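You operate a simulated robot arm through the tools that you are given. There is no shell and no other tool.

The job below is to be done with a simulated two-armed robot. You get a single attempt, and the scene is never put back.

TASK
Jog stalled press A in reverse till it frees, then restart it.
Fine: first shut the hopper gate and back the choke off to 0; leave it running empty.
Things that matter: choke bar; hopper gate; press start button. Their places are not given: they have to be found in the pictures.

The check looks at the end state, three seconds after you hand in, the way a careful person would. Anything else that was tipped, shoved, dropped, spilled or broken makes it a failure.

THE ROBOT
Two 7-joint arms with fingered hands on one trunk that stands fixed in place. Base frame: the origin is at the foot of the trunk, x ahead of it, y to its left, z up. Lengths are in mm, angles in degrees, forces in N, time in s.
The left shoulder is at [81, 241, 1667], the right one opposite. With the tool pointing down near the work surface each hand reaches from about 100 to 920 mm from the base axis, measured 20 degrees to its own side. Payload 4.9 kg a hand.
The tool frame of a hand sits at the grasp point between the pads (the TCP): z along the fingers, y along the line on which they close. The tips reach 32 mm beyond it. The gripper opens to 200 mm; its body begins 89 mm behind the TCP. The gripper is a hand of 4 fingers: y runs from the thumb to the fingers, the wrist lies at [0, 0, -267] in the tool frame.
Orientation is that of the tool frame in the base frame, as a unit quaternion [x, y, z, w]. With the fingers straight down and closing along the base's y, the tool's x points along the base's -x, its y along +y and its z along -z.

THE INTERFACE
- The arms move only by the tool send_rows. It takes "left_commands", "right_commands" or both (then of equal length, played together; a hand with none holds still); each is a list of rows, each a list of 6 numbers: the shift along the base's x, y, z in mm, then the turn, a rotation vector about the base's x, y, z in degrees. In form: [[x, y, z, rx, ry, rz], ...]. A call has 1 to 20 rows; each row is the pose to reach, as a shift and turn from the pose commanded when the call began. Rows are played at 5 a second. More than 50 mm and 8.6 degrees between two rows, and nothing of the call is played. Where a pose cannot be reached the arm comes as near as it can. A force on the tool above 40 N (or 10 N above the force at the start of the call, whichever is more), or a blocked arm, ends the call early, and 0.2 s more pass. In this call time passes only in rows, and 0.2 s behind the last. It gives the time, the measured TCP pose, the force on the tool (base axes), the opening and the grip force at its end, in the units of the frame above (readings bear some noise), with the torque about the TCP (base axes, N m) and any sound that the robot's microphone picked up.
- Cameras (640 x 400 px; columns grow to the right, rows downward): "scene" is now at [110.5, -26.2, 1829.8]; the picture's right is [-0.31, -0.95, 0.00], its down [-0.65, 0.21, -0.73] and it looks along [0.70, -0.22, -0.68] (base axes); focal length 316 px, centre (320, 200). "left" rides on the left gripper at [-69, -69, -116] in its tool frame; the picture's right is [0.71, -0.71, 0.00], its down [0.54, 0.54, -0.64] and it looks along [0.45, 0.45, 0.77] (tool axes); focal length 226 px, centre (320, 200). "right" rides on the right gripper at [69, -69, -116] in its tool frame; the picture's right is [0.71, 0.71, 0.00], its down [-0.54, 0.54, -0.64] and it looks along [-0.45, 0.45, 0.77] (tool axes); focal length 226 px, centre (320, 200).
- snapshot(camera): a new picture of that camera. The clock stands still meanwhile.
- raise_lower(by): slides the trunk up (or, below 0, down) by that many mm; the arms and the scene camera ride with it, the base frame stays. It gives what a move gives, with no picture.
- move_fingers(finger1, finger2, finger3, thumb_bend, hand): sets how far each is bent, from 0 (flat) to 1 (curled in); at 0.3 the hand is open as for a grip, at 0.7 the pads meet at the TCP. One left out holds its place. A second passes; each finger stops where it meets its share of the squeeze, and holds until it gets a number again. It is the only way to open and close the hand. It gives what a move gives, with no picture; readings hold the bend of each and the force on the fingers (four entries, about 0 where the hand has none), thumb and palm.
- turn_head(pan, tilt): turns the head with the scene camera to pan (to the left, within 86 degrees either way) and tilt (down, from -29 to 69), counted from straight ahead of the robot. It gives what a move gives.
- locate(camera, pixels): for up to 12 pixels [column, row] of the newest picture of that camera ("zoom" is the newest enlarged one), the place [x, y, z] in the base frame of the surface seen there, good to about 2 mm. The clock stands still meanwhile.
- close_up(camera, box): a new picture of the part [left, top, right, bottom] of that camera's present view, enlarged. The clock stands still meanwhile.
- sign_off(): hands the job in; it is judged then, once.

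Unless the task says otherwise, let go and move clear before handing in.

The tools are called after ">>>" by a JSON object that holds its "name" and its "arguments". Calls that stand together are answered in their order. send_rows: Moves the arms, as the interface text tells. Its arguments: {"type":"object","properties":{"left_commands":{"type":"array","items":{"type":"array","items":{"type":"number"}}},"right_commands":{"type":"array","items":{"type":"array","items":{"type":"number"}}}},"required":[]} The other tools are called the same way: raise_lower (by) moves the trunk up or down; move_fingers (finger1, finger2, finger3, thumb_bend, hand) moves the fingers one by one; turn_head (pan, tilt) turns the head that bears the scene camera; snapshot (camera) takes a picture; locate (camera, pixels) gives the place of the surface under pixels of a picture; close_up (camera, box) takes an enlarged picture of a part of a camera's view; sign_off () hands the job in.

At the start:

```text
time: 0.0
left_eef_pos: [585.4, 48.8, 1476.6]
left_tcp_rot: [0.0, 1.0, 0.0, -0.001]
left_force: [-0.3, -0.5, 0.9]
left_moment: [0.02, -0.02, 0.0]
left_width: 200.2
left_gripper_force: 0.1
left_shape: jaw
left_bend: [0.3, 0.3, 0.3, 0.3]
left_finger forces: [0.0, 0.0, 0.0, 0.1, 0.1, 0.0]
right_eef_pos: [666.0, -466.0, 1484.8]
right_tcp_rot: [0.0, 1.0, 0.0, 0.0]
right_force: [-0.3, 0.6, 0.5]
right_moment: [-0.03, 0.0, 0.0]
right_width: 199.9
right_gripper_force: 0.2
right_shape: jaw
right_bend: [0.3, 0.3, 0.3, 0.3]
right_finger forces: [0.1, 0.1, 0.1, 0.0, 0.1, 0.0]
trunk travel left (down, up): [-575.0, 265.0]
head pan, tilt (commanded): [-17.8, 42.9]
```

scene: 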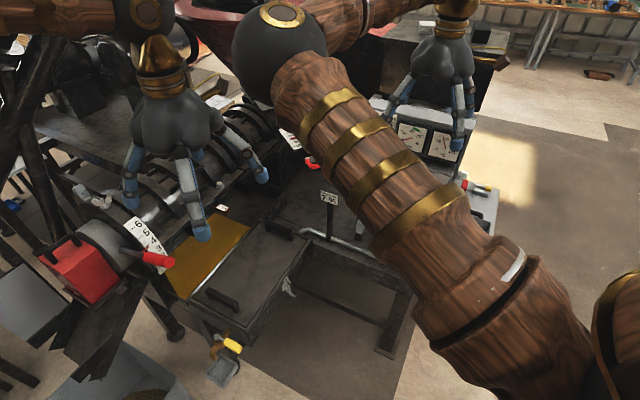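
right: 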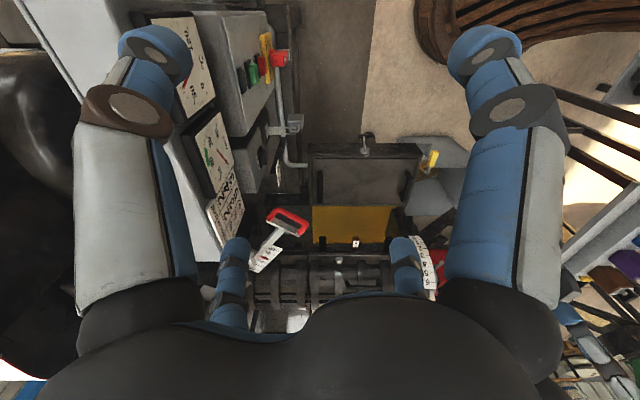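
left: 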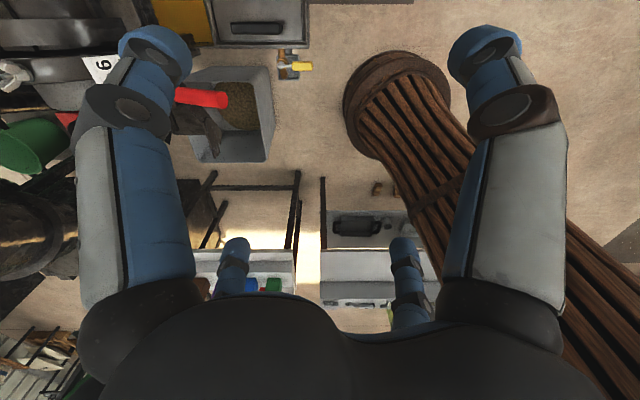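

The pictures show a press with a red-handled choke lever (scene ~155,258, scale "6 5 4"), a red-handled slide near the right panel (right camera ~285,222), and a control cabinet with coloured buttons (right camera ~250,75). I'll take close-ups to read them.

>>> {"name": "close_up", "arguments": {"camera": "right", "box": [140, 0, 320, 130]}}

>>> {"name": "close_up", "arguments": {"camera": "right", "box": [170, 100, 460, 330]}}

>>> {"name": "close_up", "arguments": {"camera": "scene", "box": [0, 100, 300, 400]}}

>>> {"name": "close_up", "arguments": {"camera": "scene", "box": [350, 80, 520, 220]}}

>>> {"name": "close_up", "arguments": {"camera": "left", "box": [0, 0, 320, 200]}}

```text
3.08 times, centred on (230, 65) of right
```

zoom: 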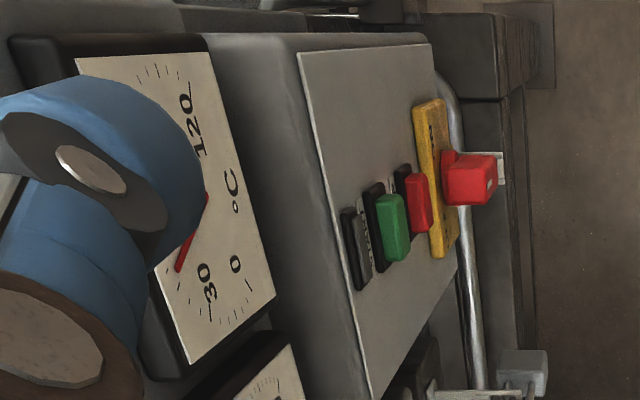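

```text
1.74 times, centred on (315, 215) of right
```

zoom: 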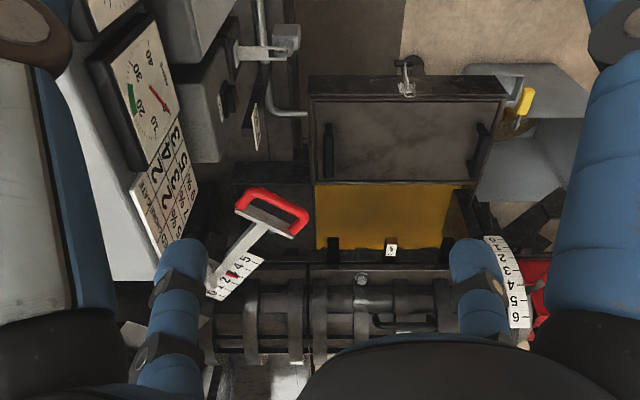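

```text
1.33 times, centred on (150, 250) of scene
```

zoom: 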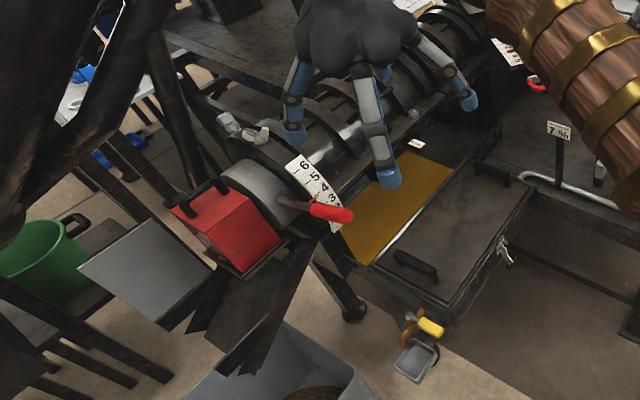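

```text
2.86 times, centred on (435, 150) of scene
```

zoom: 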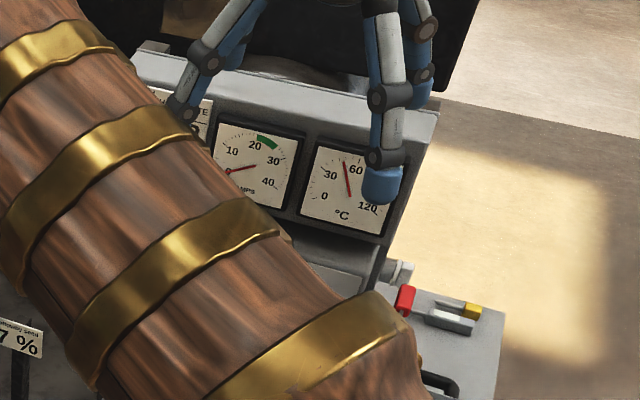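

```text
2.00 times, centred on (160, 100) of left
```

zoom: 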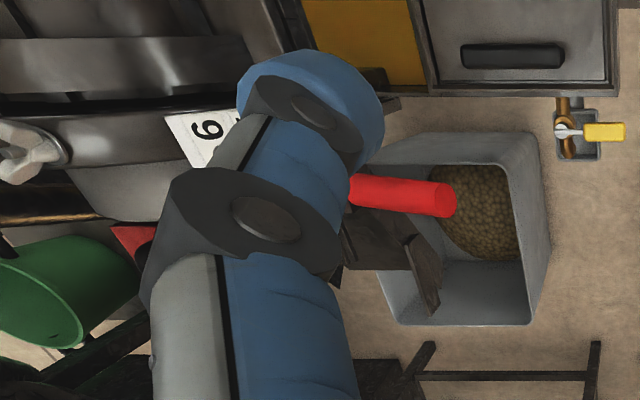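

The right arm hides most of the panel from the scene camera. I'll look around with the head first before moving arms.

>>> {"name": "turn_head", "arguments": {"pan": -60, "tilt": 40}}

>>> {"name": "snapshot", "arguments": {"camera": "scene"}}

>>> {"name": "turn_head", "arguments": {"pan": 40, "tilt": 40}}

>>> {"name": "snapshot", "arguments": {"camera": "scene"}}

>>> {"name": "turn_head", "arguments": {"pan": 0, "tilt": 15}}

>>> {"name": "snapshot", "arguments": {"camera": "scene"}}

```text
time: 1.1
left_eef_pos: [583.7, 49.6, 1476.6]
left_tcp_rot: [0.0, 1.0, 0.0, 0.0]
left_force: [-0.2, -0.6, -0.8]
left_moment: [0.0, 0.05, 0.01]
left_width: 199.9
left_gripper_force: 0.0
left_shape: jaw
left_bend: [0.3, 0.3, 0.3, 0.3]
left_finger forces: [0.1, 0.0, 0.0, 0.0, 0.0, 0.0]
right_eef_pos: [666.0, -464.1, 1484.0]
right_tcp_rot: [-0.001, 1.0, 0.0, -0.001]
right_force: [-0.2, -0.1, -0.6]
right_moment: [0.01, 0.01, -0.05]
right_width: 199.9
right_gripper_force: 0.0
right_shape: jaw
right_bend: [0.3, 0.3, 0.3, 0.3]
right_finger forces: [0.0, 0.1, 0.0, 0.0, 0.0, 0.0]
trunk travel left (down, up): [-575.0, 265.0]
head pan, tilt (commanded): [-60.0, 40.0]
```

```text
taken
```

scene: 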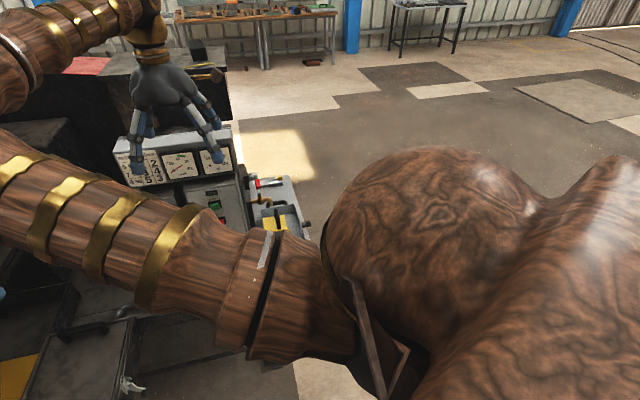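

```text
time: 2.9
left_eef_pos: [584.8, 48.6, 1476.6]
left_tcp_rot: [0.0, 1.0, 0.0, 0.0]
left_force: [0.5, -0.4, 0.1]
left_moment: [0.01, 0.01, 0.02]
left_width: 199.8
left_gripper_force: 0.0
left_shape: jaw
left_bend: [0.3, 0.3, 0.3, 0.3]
left_finger forces: [0.0, 0.0, 0.0, 0.0, 0.1, 0.0]
right_eef_pos: [666.0, -465.8, 1483.7]
right_tcp_rot: [0.0, 1.0, 0.001, 0.0]
right_force: [0.4, -0.3, 0.0]
right_moment: [0.03, -0.01, 0.04]
right_width: 199.9
right_gripper_force: 0.0
right_shape: jaw
right_bend: [0.3, 0.3, 0.3, 0.3]
right_finger forces: [0.0, 0.0, 0.0, 0.0, 0.0, 0.1]
trunk travel left (down, up): [-575.0, 265.0]
head pan, tilt (commanded): [40.0, 40.0]
```

```text
taken
```

scene: 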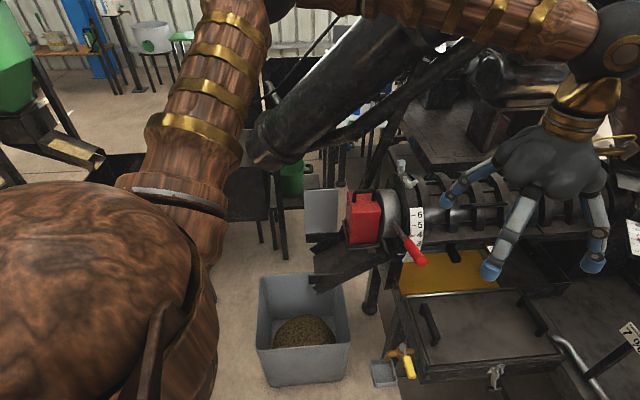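

```text
time: 3.9
left_eef_pos: [583.7, 49.3, 1475.9]
left_tcp_rot: [-0.001, 1.0, 0.0, 0.0]
left_force: [0.6, 0.5, 0.1]
left_moment: [0.02, 0.0, 0.02]
left_width: 200.0
left_gripper_force: 0.0
left_shape: jaw
left_bend: [0.3, 0.3, 0.3, 0.3]
left_finger forces: [0.1, 0.1, 0.0, 0.0, 0.0, 0.0]
right_eef_pos: [665.5, -463.8, 1484.3]
right_tcp_rot: [0.0, 1.0, 0.0, 0.0]
right_force: [-0.3, -0.1, -0.4]
right_moment: [0.0, -0.01, 0.0]
right_width: 200.1
right_gripper_force: 0.0
right_shape: jaw
right_bend: [0.3, 0.3, 0.3, 0.3]
right_finger forces: [0.0, 0.1, 0.0, 0.0, 0.0, 0.1]
trunk travel left (down, up): [-575.0, 265.0]
head pan, tilt (commanded): [0.0, 15.0]
```

```text
taken
```

scene: 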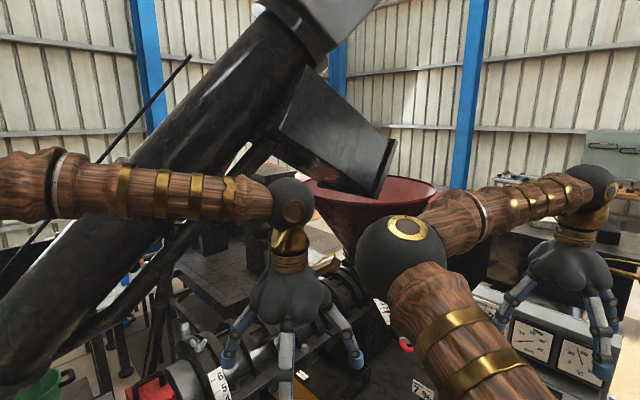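

The auger and hopper stand overhead on the left, and the right side is open floor. I'll withdraw the right hand to the right and back to clear the scene camera's view of the press and panel.

>>> {"name": "send_rows", "arguments": {"right_commands": [[-20, -35, 20, 0, 0, 0], [-40, -75, 30, 0, 0, 0], [-60, -115, 30, 0, 0, 0], [-85, -150, 30, 0, 0, 0], [-115, -185, 30, 0, 0, 0], [-150, -220, 30, 0, 0, 0], [-185, -250, 30, 0, 0, 0], [-220, -280, 30, 0, 0, 0], [-255, -310, 30, 0, 0, 0]]}}

>>> {"name": "turn_head", "arguments": {"pan": -18, "tilt": 40}}

>>> {"name": "snapshot", "arguments": {"camera": "scene"}}

```text
time: 5.9
left_eef_pos: [583.7, 45.6, 1477.0]
left_tcp_rot: [-0.001, 1.0, 0.001, 0.001]
left_force: [0.2, 0.1, 0.7]
left_moment: [-0.01, -0.04, -0.04]
left_width: 199.8
left_gripper_force: 0.1
left_shape: jaw
left_bend: [0.3, 0.3, 0.3, 0.3]
left_finger forces: [0.1, 0.1, 0.0, 0.0, 0.0, 0.1]
right_eef_pos: [409.4, -778.6, 1513.2]
right_tcp_rot: [-0.001, 1.0, 0.001, 0.001]
right_force: [-0.3, -0.5, -1.5]
right_moment: [0.02, 0.0, 0.02]
right_width: 199.7
right_gripper_force: 0.0
right_shape: jaw
right_bend: [0.3, 0.3, 0.3, 0.3]
right_finger forces: [0.0, 0.1, 0.0, 0.0, 0.0, 0.0]
trunk travel left (down, up): [-575.0, 265.0]
head pan, tilt (commanded): [0.0, 15.0]
```

```text
time: 6.8
left_eef_pos: [584.1, 49.0, 1477.1]
left_tcp_rot: [0.0, 1.0, 0.0, 0.0]
left_force: [-0.2, 0.5, 0.3]
left_moment: [-0.01, 0.03, -0.01]
left_width: 199.9
left_gripper_force: 0.2
left_shape: jaw
left_bend: [0.3, 0.3, 0.3, 0.3]
left_finger forces: [0.1, 0.0, 0.0, 0.1, 0.1, 0.1]
right_eef_pos: [411.3, -776.0, 1513.1]
right_tcp_rot: [0.001, 1.0, 0.0, 0.0]
right_force: [-0.2, -0.2, 0.7]
right_moment: [0.02, -0.01, 0.05]
right_width: 199.9
right_gripper_force: 0.1
right_shape: jaw
right_bend: [0.3, 0.3, 0.3, 0.3]
right_finger forces: [0.0, 0.0, 0.0, 0.1, 0.1, 0.1]
trunk travel left (down, up): [-575.0, 265.0]
head pan, tilt (commanded): [-18.0, 40.0]
```

```text
taken
```

scene: 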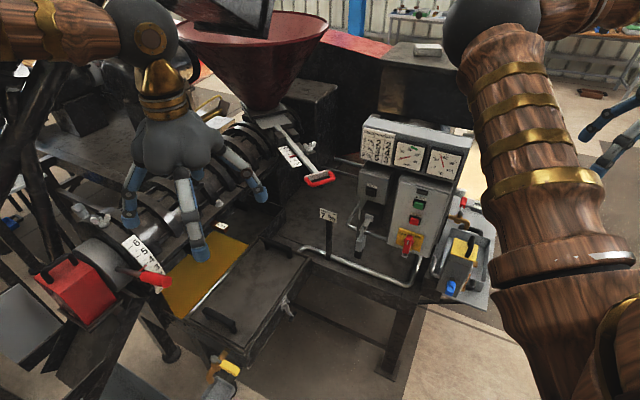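

The press is now in view: hopper gate handle at (320,178), panel buttons around (412,220), choke lever at (150,278). Next, close-ups of each.

>>> {"name": "close_up", "arguments": {"camera": "scene", "box": [350, 115, 500, 300]}}

>>> {"name": "close_up", "arguments": {"camera": "scene", "box": [235, 90, 395, 250]}}

>>> {"name": "close_up", "arguments": {"camera": "scene", "box": [40, 180, 260, 340]}}

>>> {"name": "close_up", "arguments": {"camera": "scene", "box": [380, 190, 440, 265]}}

>>> {"name": "close_up", "arguments": {"camera": "scene", "box": [350, 120, 470, 185]}}

```text
2.16 times, centred on (425, 208) of scene
```

zoom: 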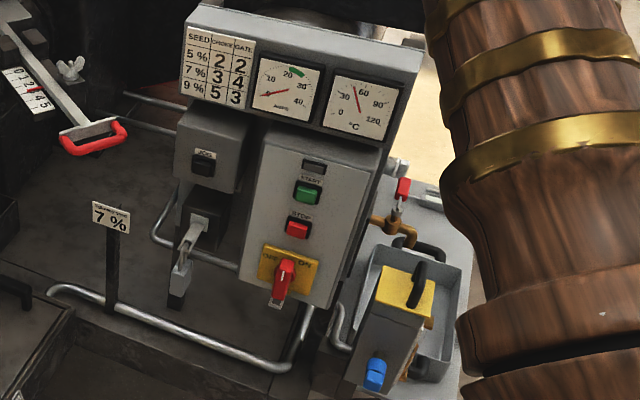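

```text
2.50 times, centred on (315, 170) of scene
```

zoom: 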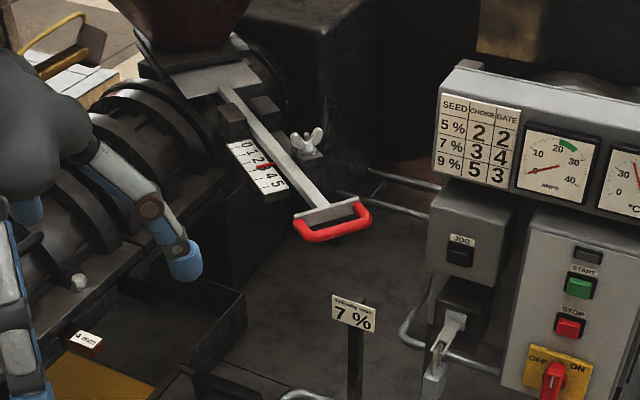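

```text
2.50 times, centred on (150, 260) of scene
```

zoom: 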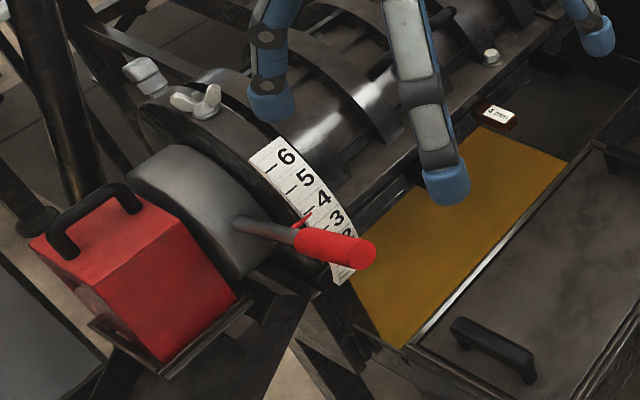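

```text
5.33 times, centred on (410, 228) of scene
```

zoom: 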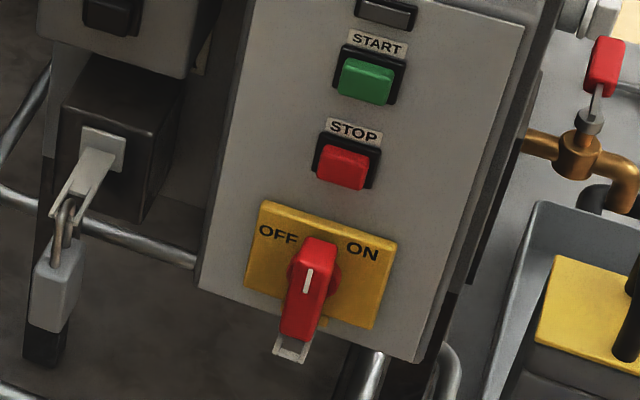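

```text
5.33 times, centred on (410, 152) of scene
```

zoom: 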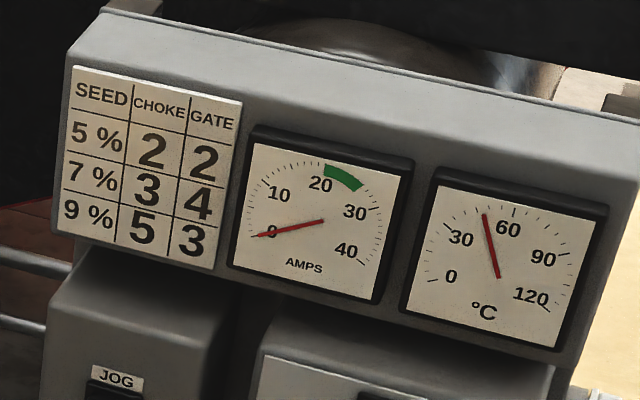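

Panel reads: seed card (choke/gate per moisture), amps 0, 50 °C, JOG button in a separate box, START (green), STOP (red), OFF/ON rotary, and a padlocked lever box under JOG. I'll locate the key features in 3D.

>>> {"name": "locate", "arguments": {"camera": "scene", "pixels": [[373, 190], [418, 205], [414, 220], [408, 243], [365, 218], [361, 243], [320, 180], [336, 174], [307, 184], [291, 156], [328, 215], [306, 165]]}}

>>> {"name": "close_up", "arguments": {"camera": "scene", "box": [350, 165, 400, 260]}}

>>> {"name": "close_up", "arguments": {"camera": "scene", "box": [110, 230, 190, 300]}}

>>> {"name": "close_up", "arguments": {"camera": "scene", "box": [270, 130, 350, 190]}}

>>> {"name": "close_up", "arguments": {"camera": "scene", "box": [420, 190, 500, 310]}}

```text
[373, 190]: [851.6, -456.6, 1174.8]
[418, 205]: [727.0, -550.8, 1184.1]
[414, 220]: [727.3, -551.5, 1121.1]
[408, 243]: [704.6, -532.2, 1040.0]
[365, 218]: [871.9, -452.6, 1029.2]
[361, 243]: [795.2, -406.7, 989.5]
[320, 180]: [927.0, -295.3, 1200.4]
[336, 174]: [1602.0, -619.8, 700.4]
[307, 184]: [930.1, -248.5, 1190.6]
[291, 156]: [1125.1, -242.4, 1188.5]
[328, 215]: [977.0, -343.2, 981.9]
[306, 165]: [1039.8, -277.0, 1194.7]
```

```text
4.21 times, centred on (375, 212) of scene
```

zoom: 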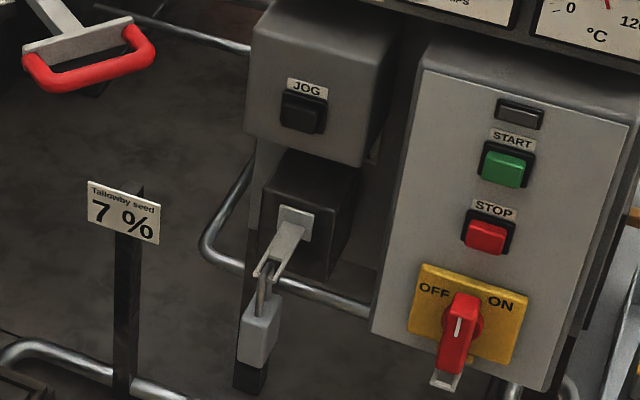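

```text
5.71 times, centred on (150, 265) of scene
```

zoom: 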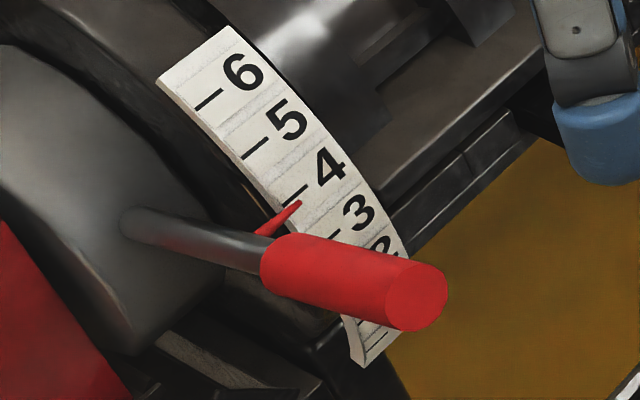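

```text
6.67 times, centred on (310, 160) of scene
```

zoom: 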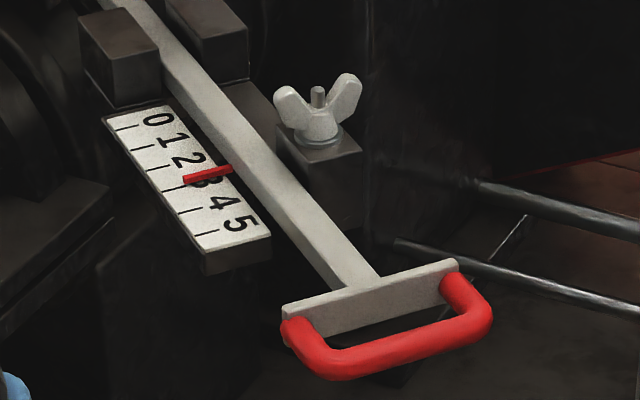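

```text
3.33 times, centred on (460, 250) of scene
```

zoom: 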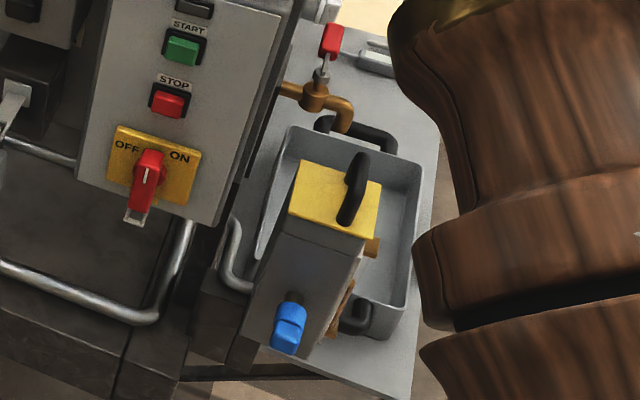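

The gate pointer is at about 3 with 0 farthest away (push in to close), and the choke pointer is at about 3.5–4 with 0 at the bottom. I need the geometry of the panel and the handles, so I'll locate more points.

>>> {"name": "close_up", "arguments": {"camera": "scene", "box": [350, 115, 500, 300]}}

>>> {"name": "locate", "arguments": {"camera": "zoom", "pixels": [[265, 180], [360, 190], [250, 250], [330, 290], [185, 160], [225, 180], [307, 192], [298, 228], [204, 163], [283, 275], [278, 300], [260, 262]]}}

>>> {"name": "locate", "arguments": {"camera": "zoom", "pixels": [[317, 262], [198, 225], [190, 245], [180, 275], [180, 300], [255, 90], [390, 135], [190, 90], [205, 200], [185, 205], [118, 220], [400, 50]]}}

```text
2.16 times, centred on (425, 208) of scene
```

zoom: 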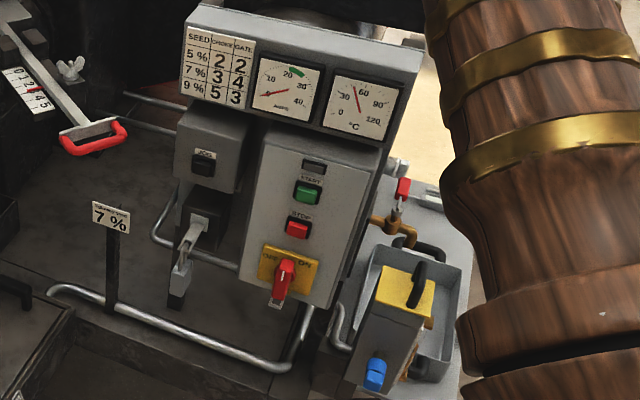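

```text
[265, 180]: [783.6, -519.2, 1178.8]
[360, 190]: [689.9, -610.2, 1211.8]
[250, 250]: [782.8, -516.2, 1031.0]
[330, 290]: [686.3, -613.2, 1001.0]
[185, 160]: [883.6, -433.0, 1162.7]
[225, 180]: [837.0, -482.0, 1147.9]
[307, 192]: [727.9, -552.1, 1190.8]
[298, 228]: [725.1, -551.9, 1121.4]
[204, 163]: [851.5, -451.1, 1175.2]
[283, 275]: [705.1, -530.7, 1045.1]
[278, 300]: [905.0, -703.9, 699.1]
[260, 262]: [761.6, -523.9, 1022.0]
```

```text
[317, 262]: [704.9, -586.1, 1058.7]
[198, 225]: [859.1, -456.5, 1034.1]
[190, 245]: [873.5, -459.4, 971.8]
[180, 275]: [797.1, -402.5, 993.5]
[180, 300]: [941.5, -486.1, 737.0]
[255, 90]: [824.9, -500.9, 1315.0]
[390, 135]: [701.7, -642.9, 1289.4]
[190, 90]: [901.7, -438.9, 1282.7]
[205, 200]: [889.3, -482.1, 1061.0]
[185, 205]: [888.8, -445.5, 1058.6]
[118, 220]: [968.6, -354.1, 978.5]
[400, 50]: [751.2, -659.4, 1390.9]
```

The panel face is tilted 45° (normal toward −x,+y) with START at about (727,−551,1187) and JOG at about (852,−454,1175). I'll zoom tighter on the rotary switch, padlock and JOG, and locate the choke lever and gate scale.

>>> {"name": "close_up", "arguments": {"camera": "scene", "box": [392, 225, 428, 260]}}

>>> {"name": "close_up", "arguments": {"camera": "scene", "box": [348, 175, 388, 260]}}

>>> {"name": "close_up", "arguments": {"camera": "scene", "box": [270, 130, 350, 190]}}

>>> {"name": "locate", "arguments": {"camera": "zoom", "pixels": [[115, 125], [205, 250], [185, 180], [230, 170], [300, 300], [300, 330], [330, 362], [485, 310], [440, 280], [318, 95], [100, 60], [350, 270]]}}

>>> {"name": "close_up", "arguments": {"camera": "scene", "box": [110, 230, 190, 300]}}

>>> {"name": "locate", "arguments": {"camera": "zoom", "pixels": [[210, 100], [255, 150], [295, 195], [340, 235], [360, 350], [420, 295], [280, 260], [150, 225], [300, 205], [380, 330], [60, 100], [340, 270]]}}

```text
11.43 times, centred on (410, 242) of scene
```

zoom: 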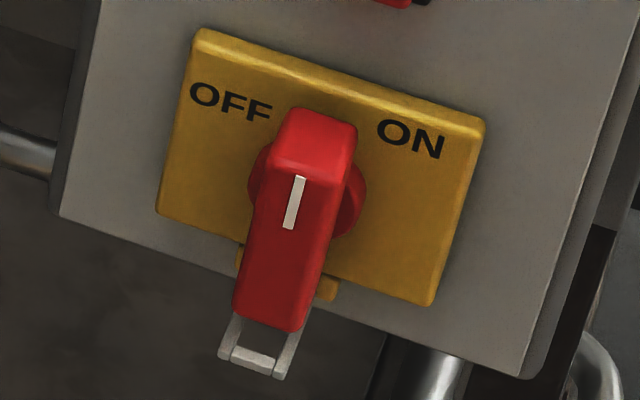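

```text
4.71 times, centred on (368, 218) of scene
```

zoom: 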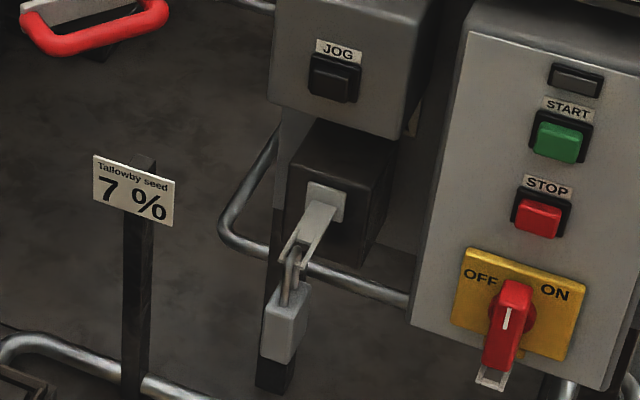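

```text
6.67 times, centred on (310, 160) of scene
```

zoom: 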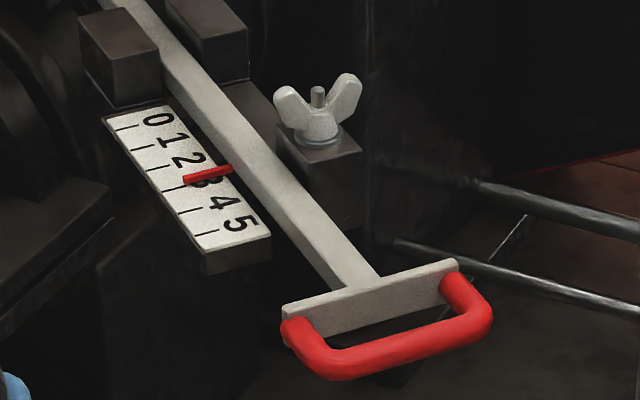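

```text
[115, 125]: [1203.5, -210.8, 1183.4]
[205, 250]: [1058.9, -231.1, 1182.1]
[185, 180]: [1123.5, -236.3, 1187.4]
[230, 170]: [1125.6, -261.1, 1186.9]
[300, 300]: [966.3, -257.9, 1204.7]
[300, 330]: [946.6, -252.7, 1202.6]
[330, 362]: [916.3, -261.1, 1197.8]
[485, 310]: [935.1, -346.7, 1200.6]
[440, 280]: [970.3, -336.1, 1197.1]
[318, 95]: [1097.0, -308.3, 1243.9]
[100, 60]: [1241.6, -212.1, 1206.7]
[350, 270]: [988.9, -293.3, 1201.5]
```

```text
5.71 times, centred on (150, 265) of scene
```

zoom: 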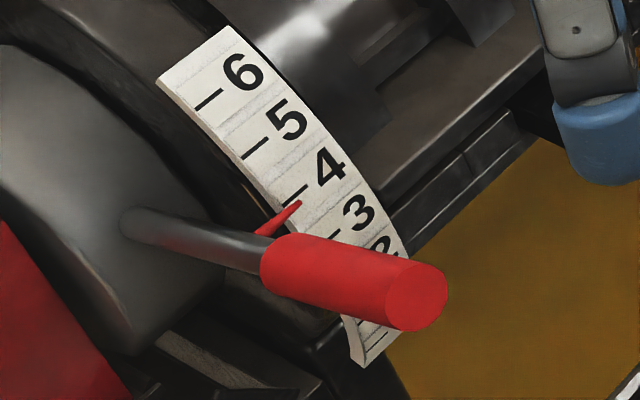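

```text
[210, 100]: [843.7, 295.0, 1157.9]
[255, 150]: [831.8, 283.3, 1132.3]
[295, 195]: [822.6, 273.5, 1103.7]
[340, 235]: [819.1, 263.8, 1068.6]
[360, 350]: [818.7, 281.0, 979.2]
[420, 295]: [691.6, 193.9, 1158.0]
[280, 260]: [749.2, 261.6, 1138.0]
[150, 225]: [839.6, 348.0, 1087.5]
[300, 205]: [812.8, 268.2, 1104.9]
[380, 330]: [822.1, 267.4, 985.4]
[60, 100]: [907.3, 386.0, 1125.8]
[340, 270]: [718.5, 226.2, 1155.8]
```

The gate bar slides almost along +x (pointer ≈2.9, 0 mark about 80 mm further in; grip tube near (925,−300,1199)). The choke lever pivots on a 45° axis and its red end is near (692,194,1158). I'll bring the right hand around the front of the panel toward the gate, closing the fingers on the way.

>>> {"name": "move_fingers", "arguments": {"hand": "right", "finger1": 0.7, "finger2": 0.7, "finger3": 0.7, "thumb_bend": 0.7}}

>>> {"name": "send_rows", "arguments": {"right_commands": [[20, 45, -5, 0, 0, 0], [40, 90, -10, 0, 0, 0], [60, 135, -15, 0, 0, 0], [85, 178, -20, 0, 0, 0], [110, 221, -25, 0, 0, 0], [135, 264, -30, 0, 0, 0], [160, 306, -40, 0, 0, 0], [185, 346, -50, 0, 0, 0], [212, 386, -60, 0, 0, 0], [240, 426, -63, 0, 0, 0]]}}

>>> {"name": "snapshot", "arguments": {"camera": "scene"}}

>>> {"name": "snapshot", "arguments": {"camera": "right"}}

```text
time: 7.8
left_eef_pos: [585.3, 48.0, 1475.9]
left_tcp_rot: [0.0, 1.0, 0.0, 0.0]
left_force: [-0.7, 0.1, 0.3]
left_moment: [-0.02, 0.01, -0.03]
left_width: 200.0
left_gripper_force: 0.1
left_shape: jaw
left_bend: [0.3, 0.3, 0.3, 0.3]
left_finger forces: [0.1, 0.2, 0.0, 0.0, 0.1, 0.1]
right_eef_pos: [411.2, -775.1, 1513.3]
right_tcp_rot: [0.001, 1.0, 0.0, 0.0]
right_force: [0.3, 0.4, 0.3]
right_moment: [0.0, 0.0, 0.02]
right_width: 2.1
right_gripper_force: 0.2
right_shape: fingers
right_bend: [0.69, 0.69, 0.69, 0.69]
right_finger forces: [0.0, 0.1, 0.0, 0.1, 0.0, 0.0]
trunk travel left (down, up): [-575.0, 265.0]
head pan, tilt (commanded): [-18.0, 40.0]
```

```text
time: 10.0
left_eef_pos: [586.7, 49.8, 1476.0]
left_tcp_rot: [0.001, 1.0, -0.001, 0.001]
left_force: [0.0, -0.4, 0.1]
left_moment: [-0.03, -0.01, -0.03]
left_width: 199.9
left_gripper_force: 0.0
left_shape: jaw
left_bend: [0.3, 0.3, 0.3, 0.3]
left_finger forces: [0.1, 0.0, 0.0, 0.0, 0.0, 0.1]
right_eef_pos: [652.4, -345.7, 1452.1]
right_tcp_rot: [0.0, 1.0, -0.001, 0.0]
right_force: [0.7, 0.6, 0.4]
right_moment: [-0.01, 0.01, 0.0]
right_width: 2.3
right_gripper_force: 0.1
right_shape: fingers
right_bend: [0.69, 0.69, 0.69, 0.69]
right_finger forces: [0.1, 0.0, 0.0, 0.0, 0.0, 0.0]
trunk travel left (down, up): [-575.0, 265.0]
head pan, tilt (commanded): [-18.0, 40.0]
```

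```text
taken
```

scene: 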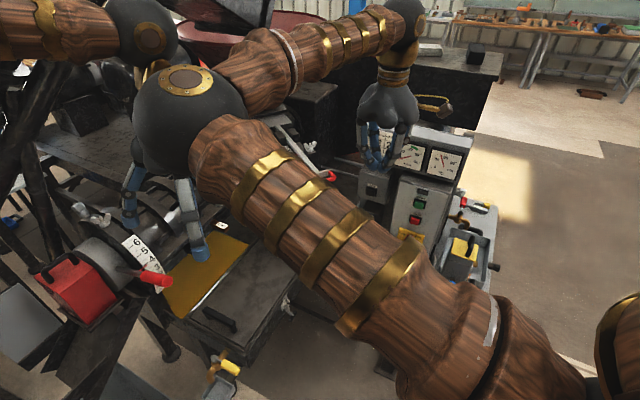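

```text
taken
```

right: 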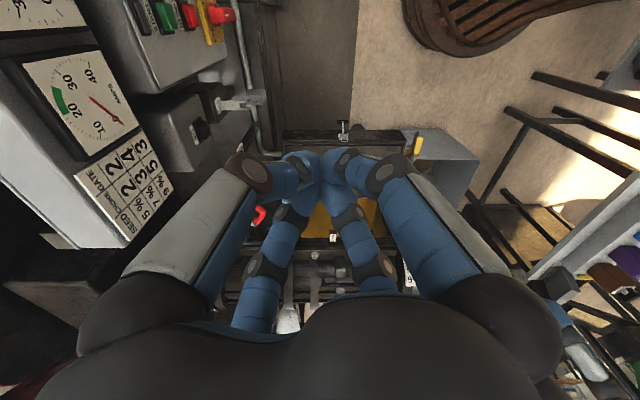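

The right elbow (scene px 190,115) has swung inward and overlaps the left hand in the picture. I'll check its true distance from the left hand before going on.

>>> {"name": "locate", "arguments": {"camera": "scene", "pixels": [[190, 110], [140, 130], [180, 165], [130, 185], [190, 220], [160, 90], [250, 70], [380, 30], [150, 40], [200, 40], [240, 12], [390, 100]]}}

```text
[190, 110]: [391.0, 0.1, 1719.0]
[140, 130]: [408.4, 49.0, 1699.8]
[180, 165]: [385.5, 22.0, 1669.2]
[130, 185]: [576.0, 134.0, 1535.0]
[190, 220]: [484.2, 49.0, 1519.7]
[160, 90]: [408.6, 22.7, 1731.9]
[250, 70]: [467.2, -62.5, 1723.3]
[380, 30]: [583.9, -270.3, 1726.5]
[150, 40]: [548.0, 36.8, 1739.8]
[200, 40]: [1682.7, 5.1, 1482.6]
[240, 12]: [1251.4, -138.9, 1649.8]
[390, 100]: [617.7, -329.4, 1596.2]
```

The right elbow is only about 50 mm from the left wrist, so I'll move the left hand away first. I'll look left to see how far the auger is from it.

>>> {"name": "turn_head", "arguments": {"pan": 35, "tilt": 30}}

>>> {"name": "snapshot", "arguments": {"camera": "scene"}}

>>> {"name": "locate", "arguments": {"camera": "scene", "pixels": [[250, 170], [330, 120], [420, 60], [290, 230], [350, 180], [430, 110], [250, 60], [400, 20], [550, 20], [370, 285], [400, 330], [200, 60]]}}

```text
time: 11.2
left_eef_pos: [585.6, 49.9, 1475.9]
left_tcp_rot: [0.001, 1.0, 0.0, 0.001]
left_force: [-0.3, 0.2, 0.4]
left_moment: [-0.02, 0.01, 0.02]
left_width: 200.1
left_gripper_force: 0.1
left_shape: jaw
left_bend: [0.3, 0.3, 0.3, 0.3]
left_finger forces: [0.0, 0.0, 0.0, 0.1, 0.1, 0.0]
right_eef_pos: [650.3, -348.7, 1452.6]
right_tcp_rot: [0.0, 1.0, 0.0, 0.0]
right_force: [0.1, 0.6, -0.3]
right_moment: [-0.01, -0.01, -0.01]
right_width: 2.0
right_gripper_force: 0.1
right_shape: fingers
right_bend: [0.69, 0.69, 0.69, 0.69]
right_finger forces: [0.0, 0.1, 0.0, 0.0, 0.0, 0.0]
trunk travel left (down, up): [-575.0, 265.0]
head pan, tilt (commanded): [35.0, 30.0]
```

```text
taken
```

scene: 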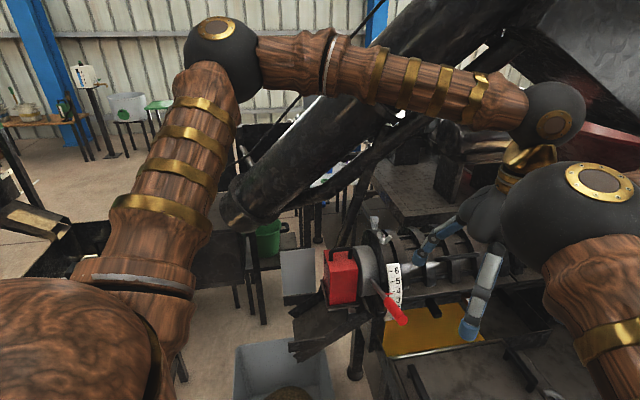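

```text
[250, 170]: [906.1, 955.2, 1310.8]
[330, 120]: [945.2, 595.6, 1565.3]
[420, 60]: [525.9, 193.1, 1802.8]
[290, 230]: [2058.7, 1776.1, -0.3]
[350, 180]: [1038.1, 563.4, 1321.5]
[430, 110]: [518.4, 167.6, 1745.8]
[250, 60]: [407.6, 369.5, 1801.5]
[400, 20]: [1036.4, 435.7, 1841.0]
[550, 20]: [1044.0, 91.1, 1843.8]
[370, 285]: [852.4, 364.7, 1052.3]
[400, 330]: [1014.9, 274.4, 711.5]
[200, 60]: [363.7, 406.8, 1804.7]
```

The auger stays beyond x≈900, so the left arm has room. I'll move the left hand to a point above the choke grip, yawed +45° so its closing line lies along the press axis.

>>> {"name": "send_rows", "arguments": {"left_commands": [[5, 35, -10, 0, 0, 7.5], [15, 70, -20, 0, 0, 15], [30, 105, -40, 0, 0, 22.5], [50, 130, -70, 0, 0, 30], [70, 145, -105, 0, 0, 37.5], [90, 156, -140, 0, 0, 45]]}}

>>> {"name": "snapshot", "arguments": {"camera": "scene"}}

>>> {"name": "snapshot", "arguments": {"camera": "left"}}

```text
time: 12.6
left_eef_pos: [674.9, 205.8, 1334.4]
left_tcp_rot: [-0.384, 0.923, 0.0, -0.002]
left_force: [0.4, 0.2, -0.2]
left_moment: [0.01, 0.03, -0.01]
left_width: 200.0
left_gripper_force: 0.0
left_shape: jaw
left_bend: [0.3, 0.3, 0.3, 0.3]
left_finger forces: [0.0, 0.1, 0.1, 0.1, 0.0, 0.0]
right_eef_pos: [652.8, -347.5, 1451.9]
right_tcp_rot: [-0.001, 1.0, 0.0, -0.001]
right_force: [0.1, 0.5, 0.1]
right_moment: [0.02, 0.03, 0.01]
right_width: 2.1
right_gripper_force: 0.1
right_shape: fingers
right_bend: [0.69, 0.69, 0.69, 0.69]
right_finger forces: [0.0, 0.0, 0.0, 0.1, 0.0, 0.0]
trunk travel left (down, up): [-575.0, 265.0]
head pan, tilt (commanded): [35.0, 30.0]
```

```text
taken
```

scene: 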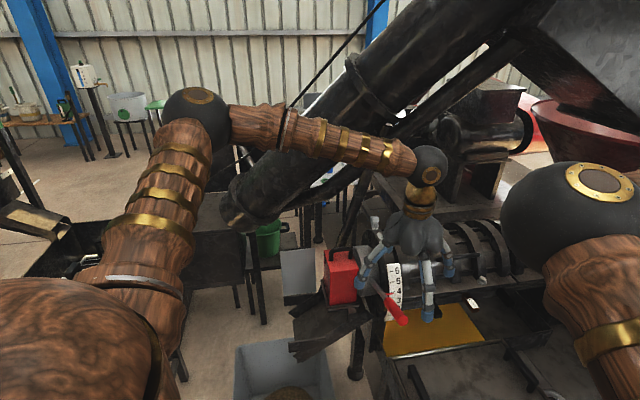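

```text
taken
```

left: 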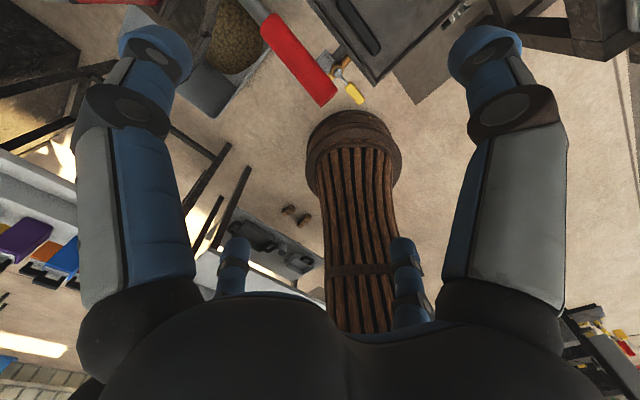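

The left hand is now parked above the choke grip. Next I tilt the right hand forward (to 70° from vertical) and advance it toward the gate grip, stopping about 45 mm short.

>>> {"name": "send_rows", "arguments": {"right_commands": [[21, 4, -15, 0, -7.8, 0], [43, 8, -35, 0, -15.6, 0], [64, 12, -60, 0, -23.4, 0], [86, 16, -88, 0, -31.2, 0], [107, 20, -117, 0, -39, 0], [129, 24, -147, 0, -46.8, 0], [150, 28, -177, 0, -54.6, 0], [172, 32, -207, 0, -62.4, 0], [193, 35, -235, 0, -70, 0]]}}

>>> {"name": "turn_head", "arguments": {"pan": -15, "tilt": 40}}

>>> {"name": "snapshot", "arguments": {"camera": "scene"}}

>>> {"name": "snapshot", "arguments": {"camera": "right"}}

```text
time: 14.8
left_eef_pos: [675.1, 201.7, 1336.1]
left_tcp_rot: [-0.383, 0.924, 0.002, 0.0]
left_force: [0.6, 0.6, -0.6]
left_moment: [-0.02, 0.04, 0.01]
left_width: 200.0
left_gripper_force: 0.1
left_shape: jaw
left_bend: [0.3, 0.3, 0.3, 0.3]
left_finger forces: [0.1, 0.0, 0.0, 0.1, 0.0, 0.0]
right_eef_pos: [860.9, -294.1, 1247.7]
right_tcp_rot: [-0.05, 0.828, 0.048, 0.556]
right_force: [0.3, -1.7, 0.2]
right_moment: [0.01, 0.02, 0.07]
right_width: 2.1
right_gripper_force: 0.1
right_shape: fingers
right_bend: [0.69, 0.69, 0.69, 0.69]
right_finger forces: [0.0, 0.1, 0.0, 0.0, 0.0, 0.1]
right hand out of reach, approached as far as the arm can: row 8, 9
trunk travel left (down, up): [-575.0, 265.0]
head pan, tilt (commanded): [35.0, 30.0]
stopped in row 9 (right hand): the arm was blocked; the commanded pose is now the measured one
```

```text
time: 16.0
left_eef_pos: [675.8, 205.4, 1335.2]
left_tcp_rot: [-0.382, 0.924, 0.0, 0.001]
left_force: [-1.0, 0.5, -0.8]
left_moment: [0.04, -0.02, 0.02]
left_width: 200.1
left_gripper_force: 0.0
left_shape: jaw
left_bend: [0.3, 0.3, 0.3, 0.3]
left_finger forces: [0.1, 0.0, 0.1, 0.0, 0.0, 0.0]
right_eef_pos: [860.6, -293.3, 1247.9]
right_tcp_rot: [-0.049, 0.829, 0.045, 0.556]
right_force: [0.3, -0.3, -0.4]
right_moment: [-0.03, -0.03, -0.05]
right_width: 2.1
right_gripper_force: 0.1
right_shape: fingers
right_bend: [0.69, 0.69, 0.69, 0.69]
right_finger forces: [0.0, 0.0, 0.1, 0.0, 0.1, 0.1]
trunk travel left (down, up): [-575.0, 265.0]
head pan, tilt (commanded): [-15.0, 40.0]
```

```text
taken
```

scene: 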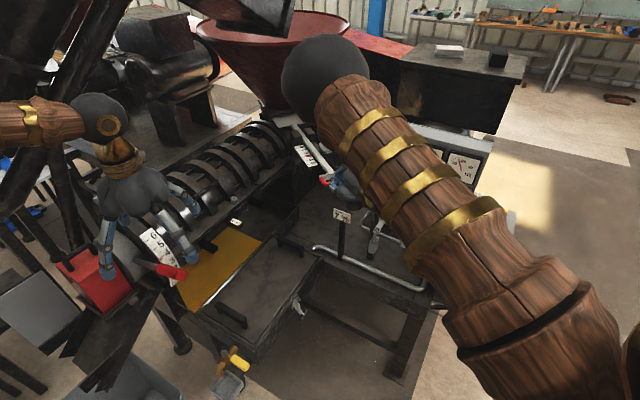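

```text
taken
```

right: 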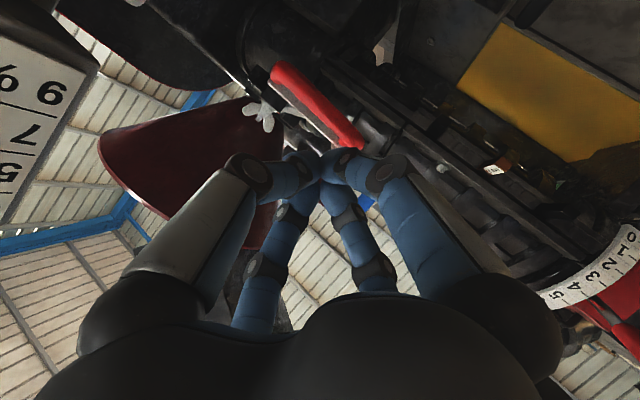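

The right arm hit a wrist limit at about 68° tilt with TCP (861,−294,1248), with no contact force. I'll check where the elbow is, and then lower the trunk about 45 mm to bring the fingertips to the height of the grip.

>>> {"name": "locate", "arguments": {"camera": "scene", "pixels": [[325, 75], [290, 80], [325, 40], [370, 90], [330, 178], [345, 185], [260, 60], [300, 40], [130, 190], [185, 240], [105, 260], [170, 272]]}}

>>> {"name": "close_up", "arguments": {"camera": "scene", "box": [280, 120, 400, 220]}}

>>> {"name": "close_up", "arguments": {"camera": "right", "box": [220, 40, 420, 200]}}

```text
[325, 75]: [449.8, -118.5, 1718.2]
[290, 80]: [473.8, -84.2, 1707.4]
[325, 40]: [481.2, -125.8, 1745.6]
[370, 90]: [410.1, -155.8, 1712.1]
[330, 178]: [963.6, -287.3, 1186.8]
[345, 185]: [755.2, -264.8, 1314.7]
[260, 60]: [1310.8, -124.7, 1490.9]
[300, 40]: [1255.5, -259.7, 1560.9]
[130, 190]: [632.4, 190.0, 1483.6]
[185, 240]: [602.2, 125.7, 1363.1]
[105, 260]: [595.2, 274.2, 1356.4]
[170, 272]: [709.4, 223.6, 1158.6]
```

```text
4.00 times, centred on (340, 170) of scene
```

zoom: 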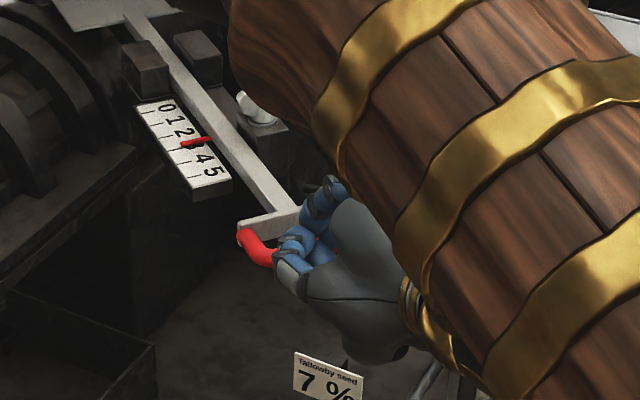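

```text
2.50 times, centred on (320, 120) of right
```

zoom: 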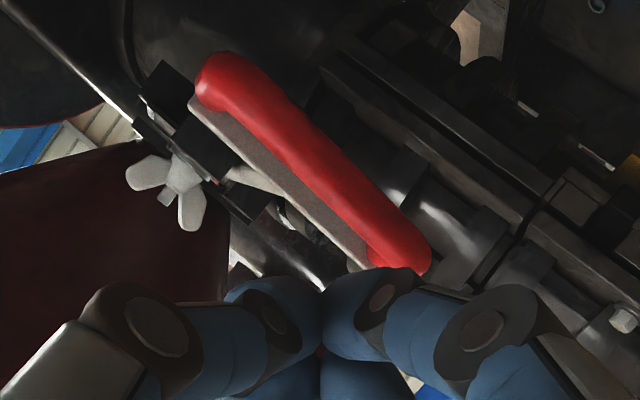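

The fingertips sit just above and in front of the red grip, with the elbow well clear at about (450,−118,1700). Lowering the trunk 45 mm will bring the tips level with the grip.

>>> {"name": "raise_lower", "arguments": {"by": -45}}

>>> {"name": "snapshot", "arguments": {"camera": "right"}}

>>> {"name": "close_up", "arguments": {"camera": "scene", "box": [270, 110, 400, 220]}}

>>> {"name": "locate", "arguments": {"camera": "right", "pixels": [[280, 75], [310, 105], [335, 130], [350, 145], [300, 150], [330, 155]]}}

```text
time: 16.9
left_eef_pos: [674.3, 204.7, 1291.1]
left_tcp_rot: [-0.383, 0.924, -0.001, 0.0]
left_force: [-0.5, 0.8, 0.0]
left_moment: [-0.03, -0.01, -0.04]
left_width: 199.8
left_gripper_force: 0.0
left_shape: jaw
left_bend: [0.3, 0.3, 0.3, 0.3]
left_finger forces: [0.0, 0.1, 0.0, 0.0, 0.1, 0.1]
right_eef_pos: [860.5, -294.7, 1204.1]
right_tcp_rot: [-0.048, 0.829, 0.044, 0.556]
right_force: [-1.0, 0.6, -0.4]
right_moment: [0.01, -0.01, 0.01]
right_width: 2.0
right_gripper_force: 0.0
right_shape: fingers
right_bend: [0.69, 0.69, 0.69, 0.69]
right_finger forces: [0.0, 0.0, 0.1, 0.1, 0.1, 0.1]
trunk travel left (down, up): [-530.0, 310.0]
head pan, tilt (commanded): [-15.0, 40.0]
```

```text
taken
```

right: 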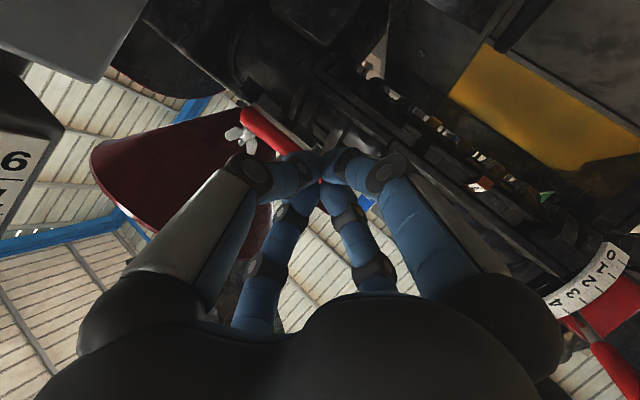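

```text
3.64 times, centred on (335, 165) of scene
```

zoom: 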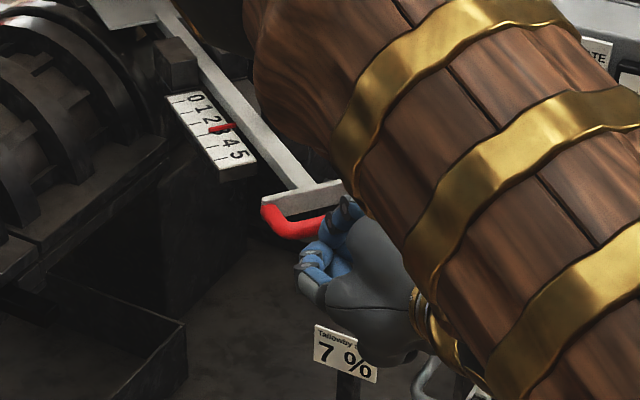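

```text
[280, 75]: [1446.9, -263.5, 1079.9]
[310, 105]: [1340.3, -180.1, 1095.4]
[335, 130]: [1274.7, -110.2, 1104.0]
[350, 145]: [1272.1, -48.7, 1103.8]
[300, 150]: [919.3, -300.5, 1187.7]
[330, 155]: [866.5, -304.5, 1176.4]
```

Tips are at about (890,−291,1192) and the grip tube is at (919,−300,1188), roughly 28 mm ahead. I'll push forward along the bar direction 60 mm and see whether the gate slides.

>>> {"name": "send_rows", "arguments": {"right_commands": [[15, 2, 0, 0, 0, 0], [30, 4, 0, 0, 0, 0], [40, 5, 0, 0, 0, 0], [50, 7, 0, 0, 0, 0], [60, 8, 0, 0, 0, 0]]}}

>>> {"name": "close_up", "arguments": {"camera": "scene", "box": [270, 110, 400, 220]}}

```text
time: 18.1
left_eef_pos: [672.7, 203.9, 1291.6]
left_tcp_rot: [-0.382, 0.924, 0.0, 0.0]
left_force: [-0.7, -0.5, 0.1]
left_moment: [0.02, 0.01, 0.02]
left_width: 199.9
left_gripper_force: 0.1
left_shape: jaw
left_bend: [0.3, 0.3, 0.3, 0.3]
left_finger forces: [0.0, 0.0, 0.0, 0.0, 0.0, 0.0]
right_eef_pos: [918.1, -285.1, 1204.4]
right_tcp_rot: [-0.049, 0.829, 0.045, 0.556]
right_force: [-6.6, -1.6, 1.5]
right_moment: [-0.04, 0.05, 0.04]
right_width: 1.7
right_gripper_force: 5.8
right_shape: fingers
right_bend: [0.69, 0.69, 0.69, 0.7]
right_finger forces: [0.0, 7.5, 0.0, 0.1, 4.9, 0.0]
trunk travel left (down, up): [-530.0, 310.0]
head pan, tilt (commanded): [-15.0, 40.0]
```

```text
3.64 times, centred on (335, 165) of scene
```

zoom: 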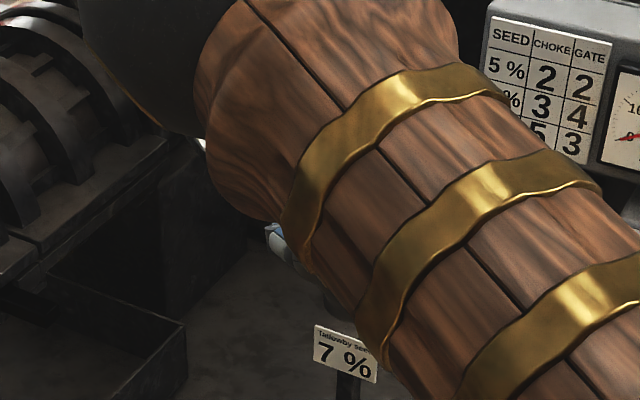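

The gate is sliding, with a steady 6.6 N on the middle finger. I'll continue the push in small steps, watching the force for the end stop.

>>> {"name": "send_rows", "arguments": {"right_commands": [[10, 1.5, 0, 0, 0, 0], [20, 3, 0, 0, 0, 0], [30, 4.5, 0, 0, 0, 0], [38, 6, 0, 0, 0, 0], [44, 7, 0, 0, 0, 0]]}}

>>> {"name": "snapshot", "arguments": {"camera": "right"}}

>>> {"name": "snapshot", "arguments": {"camera": "scene"}}

```text
time: 19.3
left_eef_pos: [670.4, 204.3, 1292.6]
left_tcp_rot: [-0.381, 0.925, 0.0, 0.002]
left_force: [-1.3, -0.9, 0.6]
left_moment: [0.0, 0.02, 0.02]
left_width: 199.8
left_gripper_force: 0.0
left_shape: jaw
left_bend: [0.3, 0.3, 0.3, 0.3]
left_finger forces: [0.1, 0.0, 0.0, 0.0, 0.0, 0.1]
right_eef_pos: [958.2, -280.5, 1207.8]
right_tcp_rot: [-0.048, 0.828, 0.044, 0.557]
right_force: [-25.8, -1.8, 7.2]
right_moment: [0.01, 0.02, 0.0]
right_width: 1.5
right_gripper_force: 17.5
right_shape: fingers
right_bend: [0.69, 0.71, 0.69, 0.7]
right_finger forces: [0.0, 17.4, 0.0, 0.1, 16.3, 0.1]
trunk travel left (down, up): [-530.0, 310.0]
head pan, tilt (commanded): [-15.0, 40.0]
```

```text
taken
```

right: 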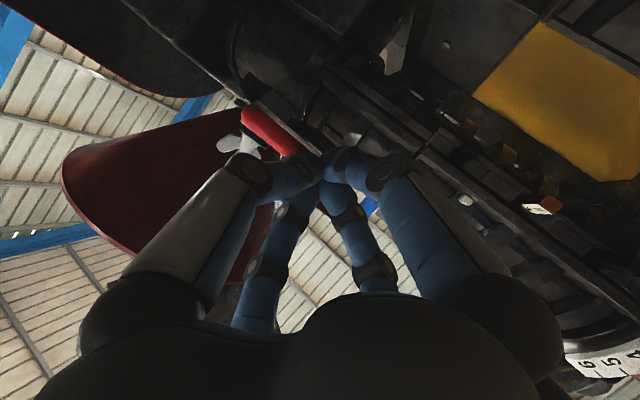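

```text
taken
```

scene: 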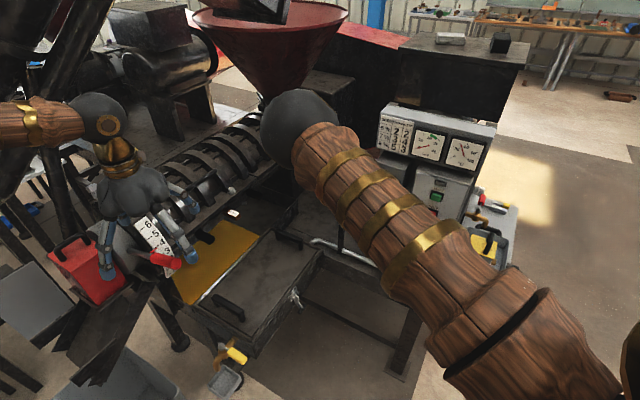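

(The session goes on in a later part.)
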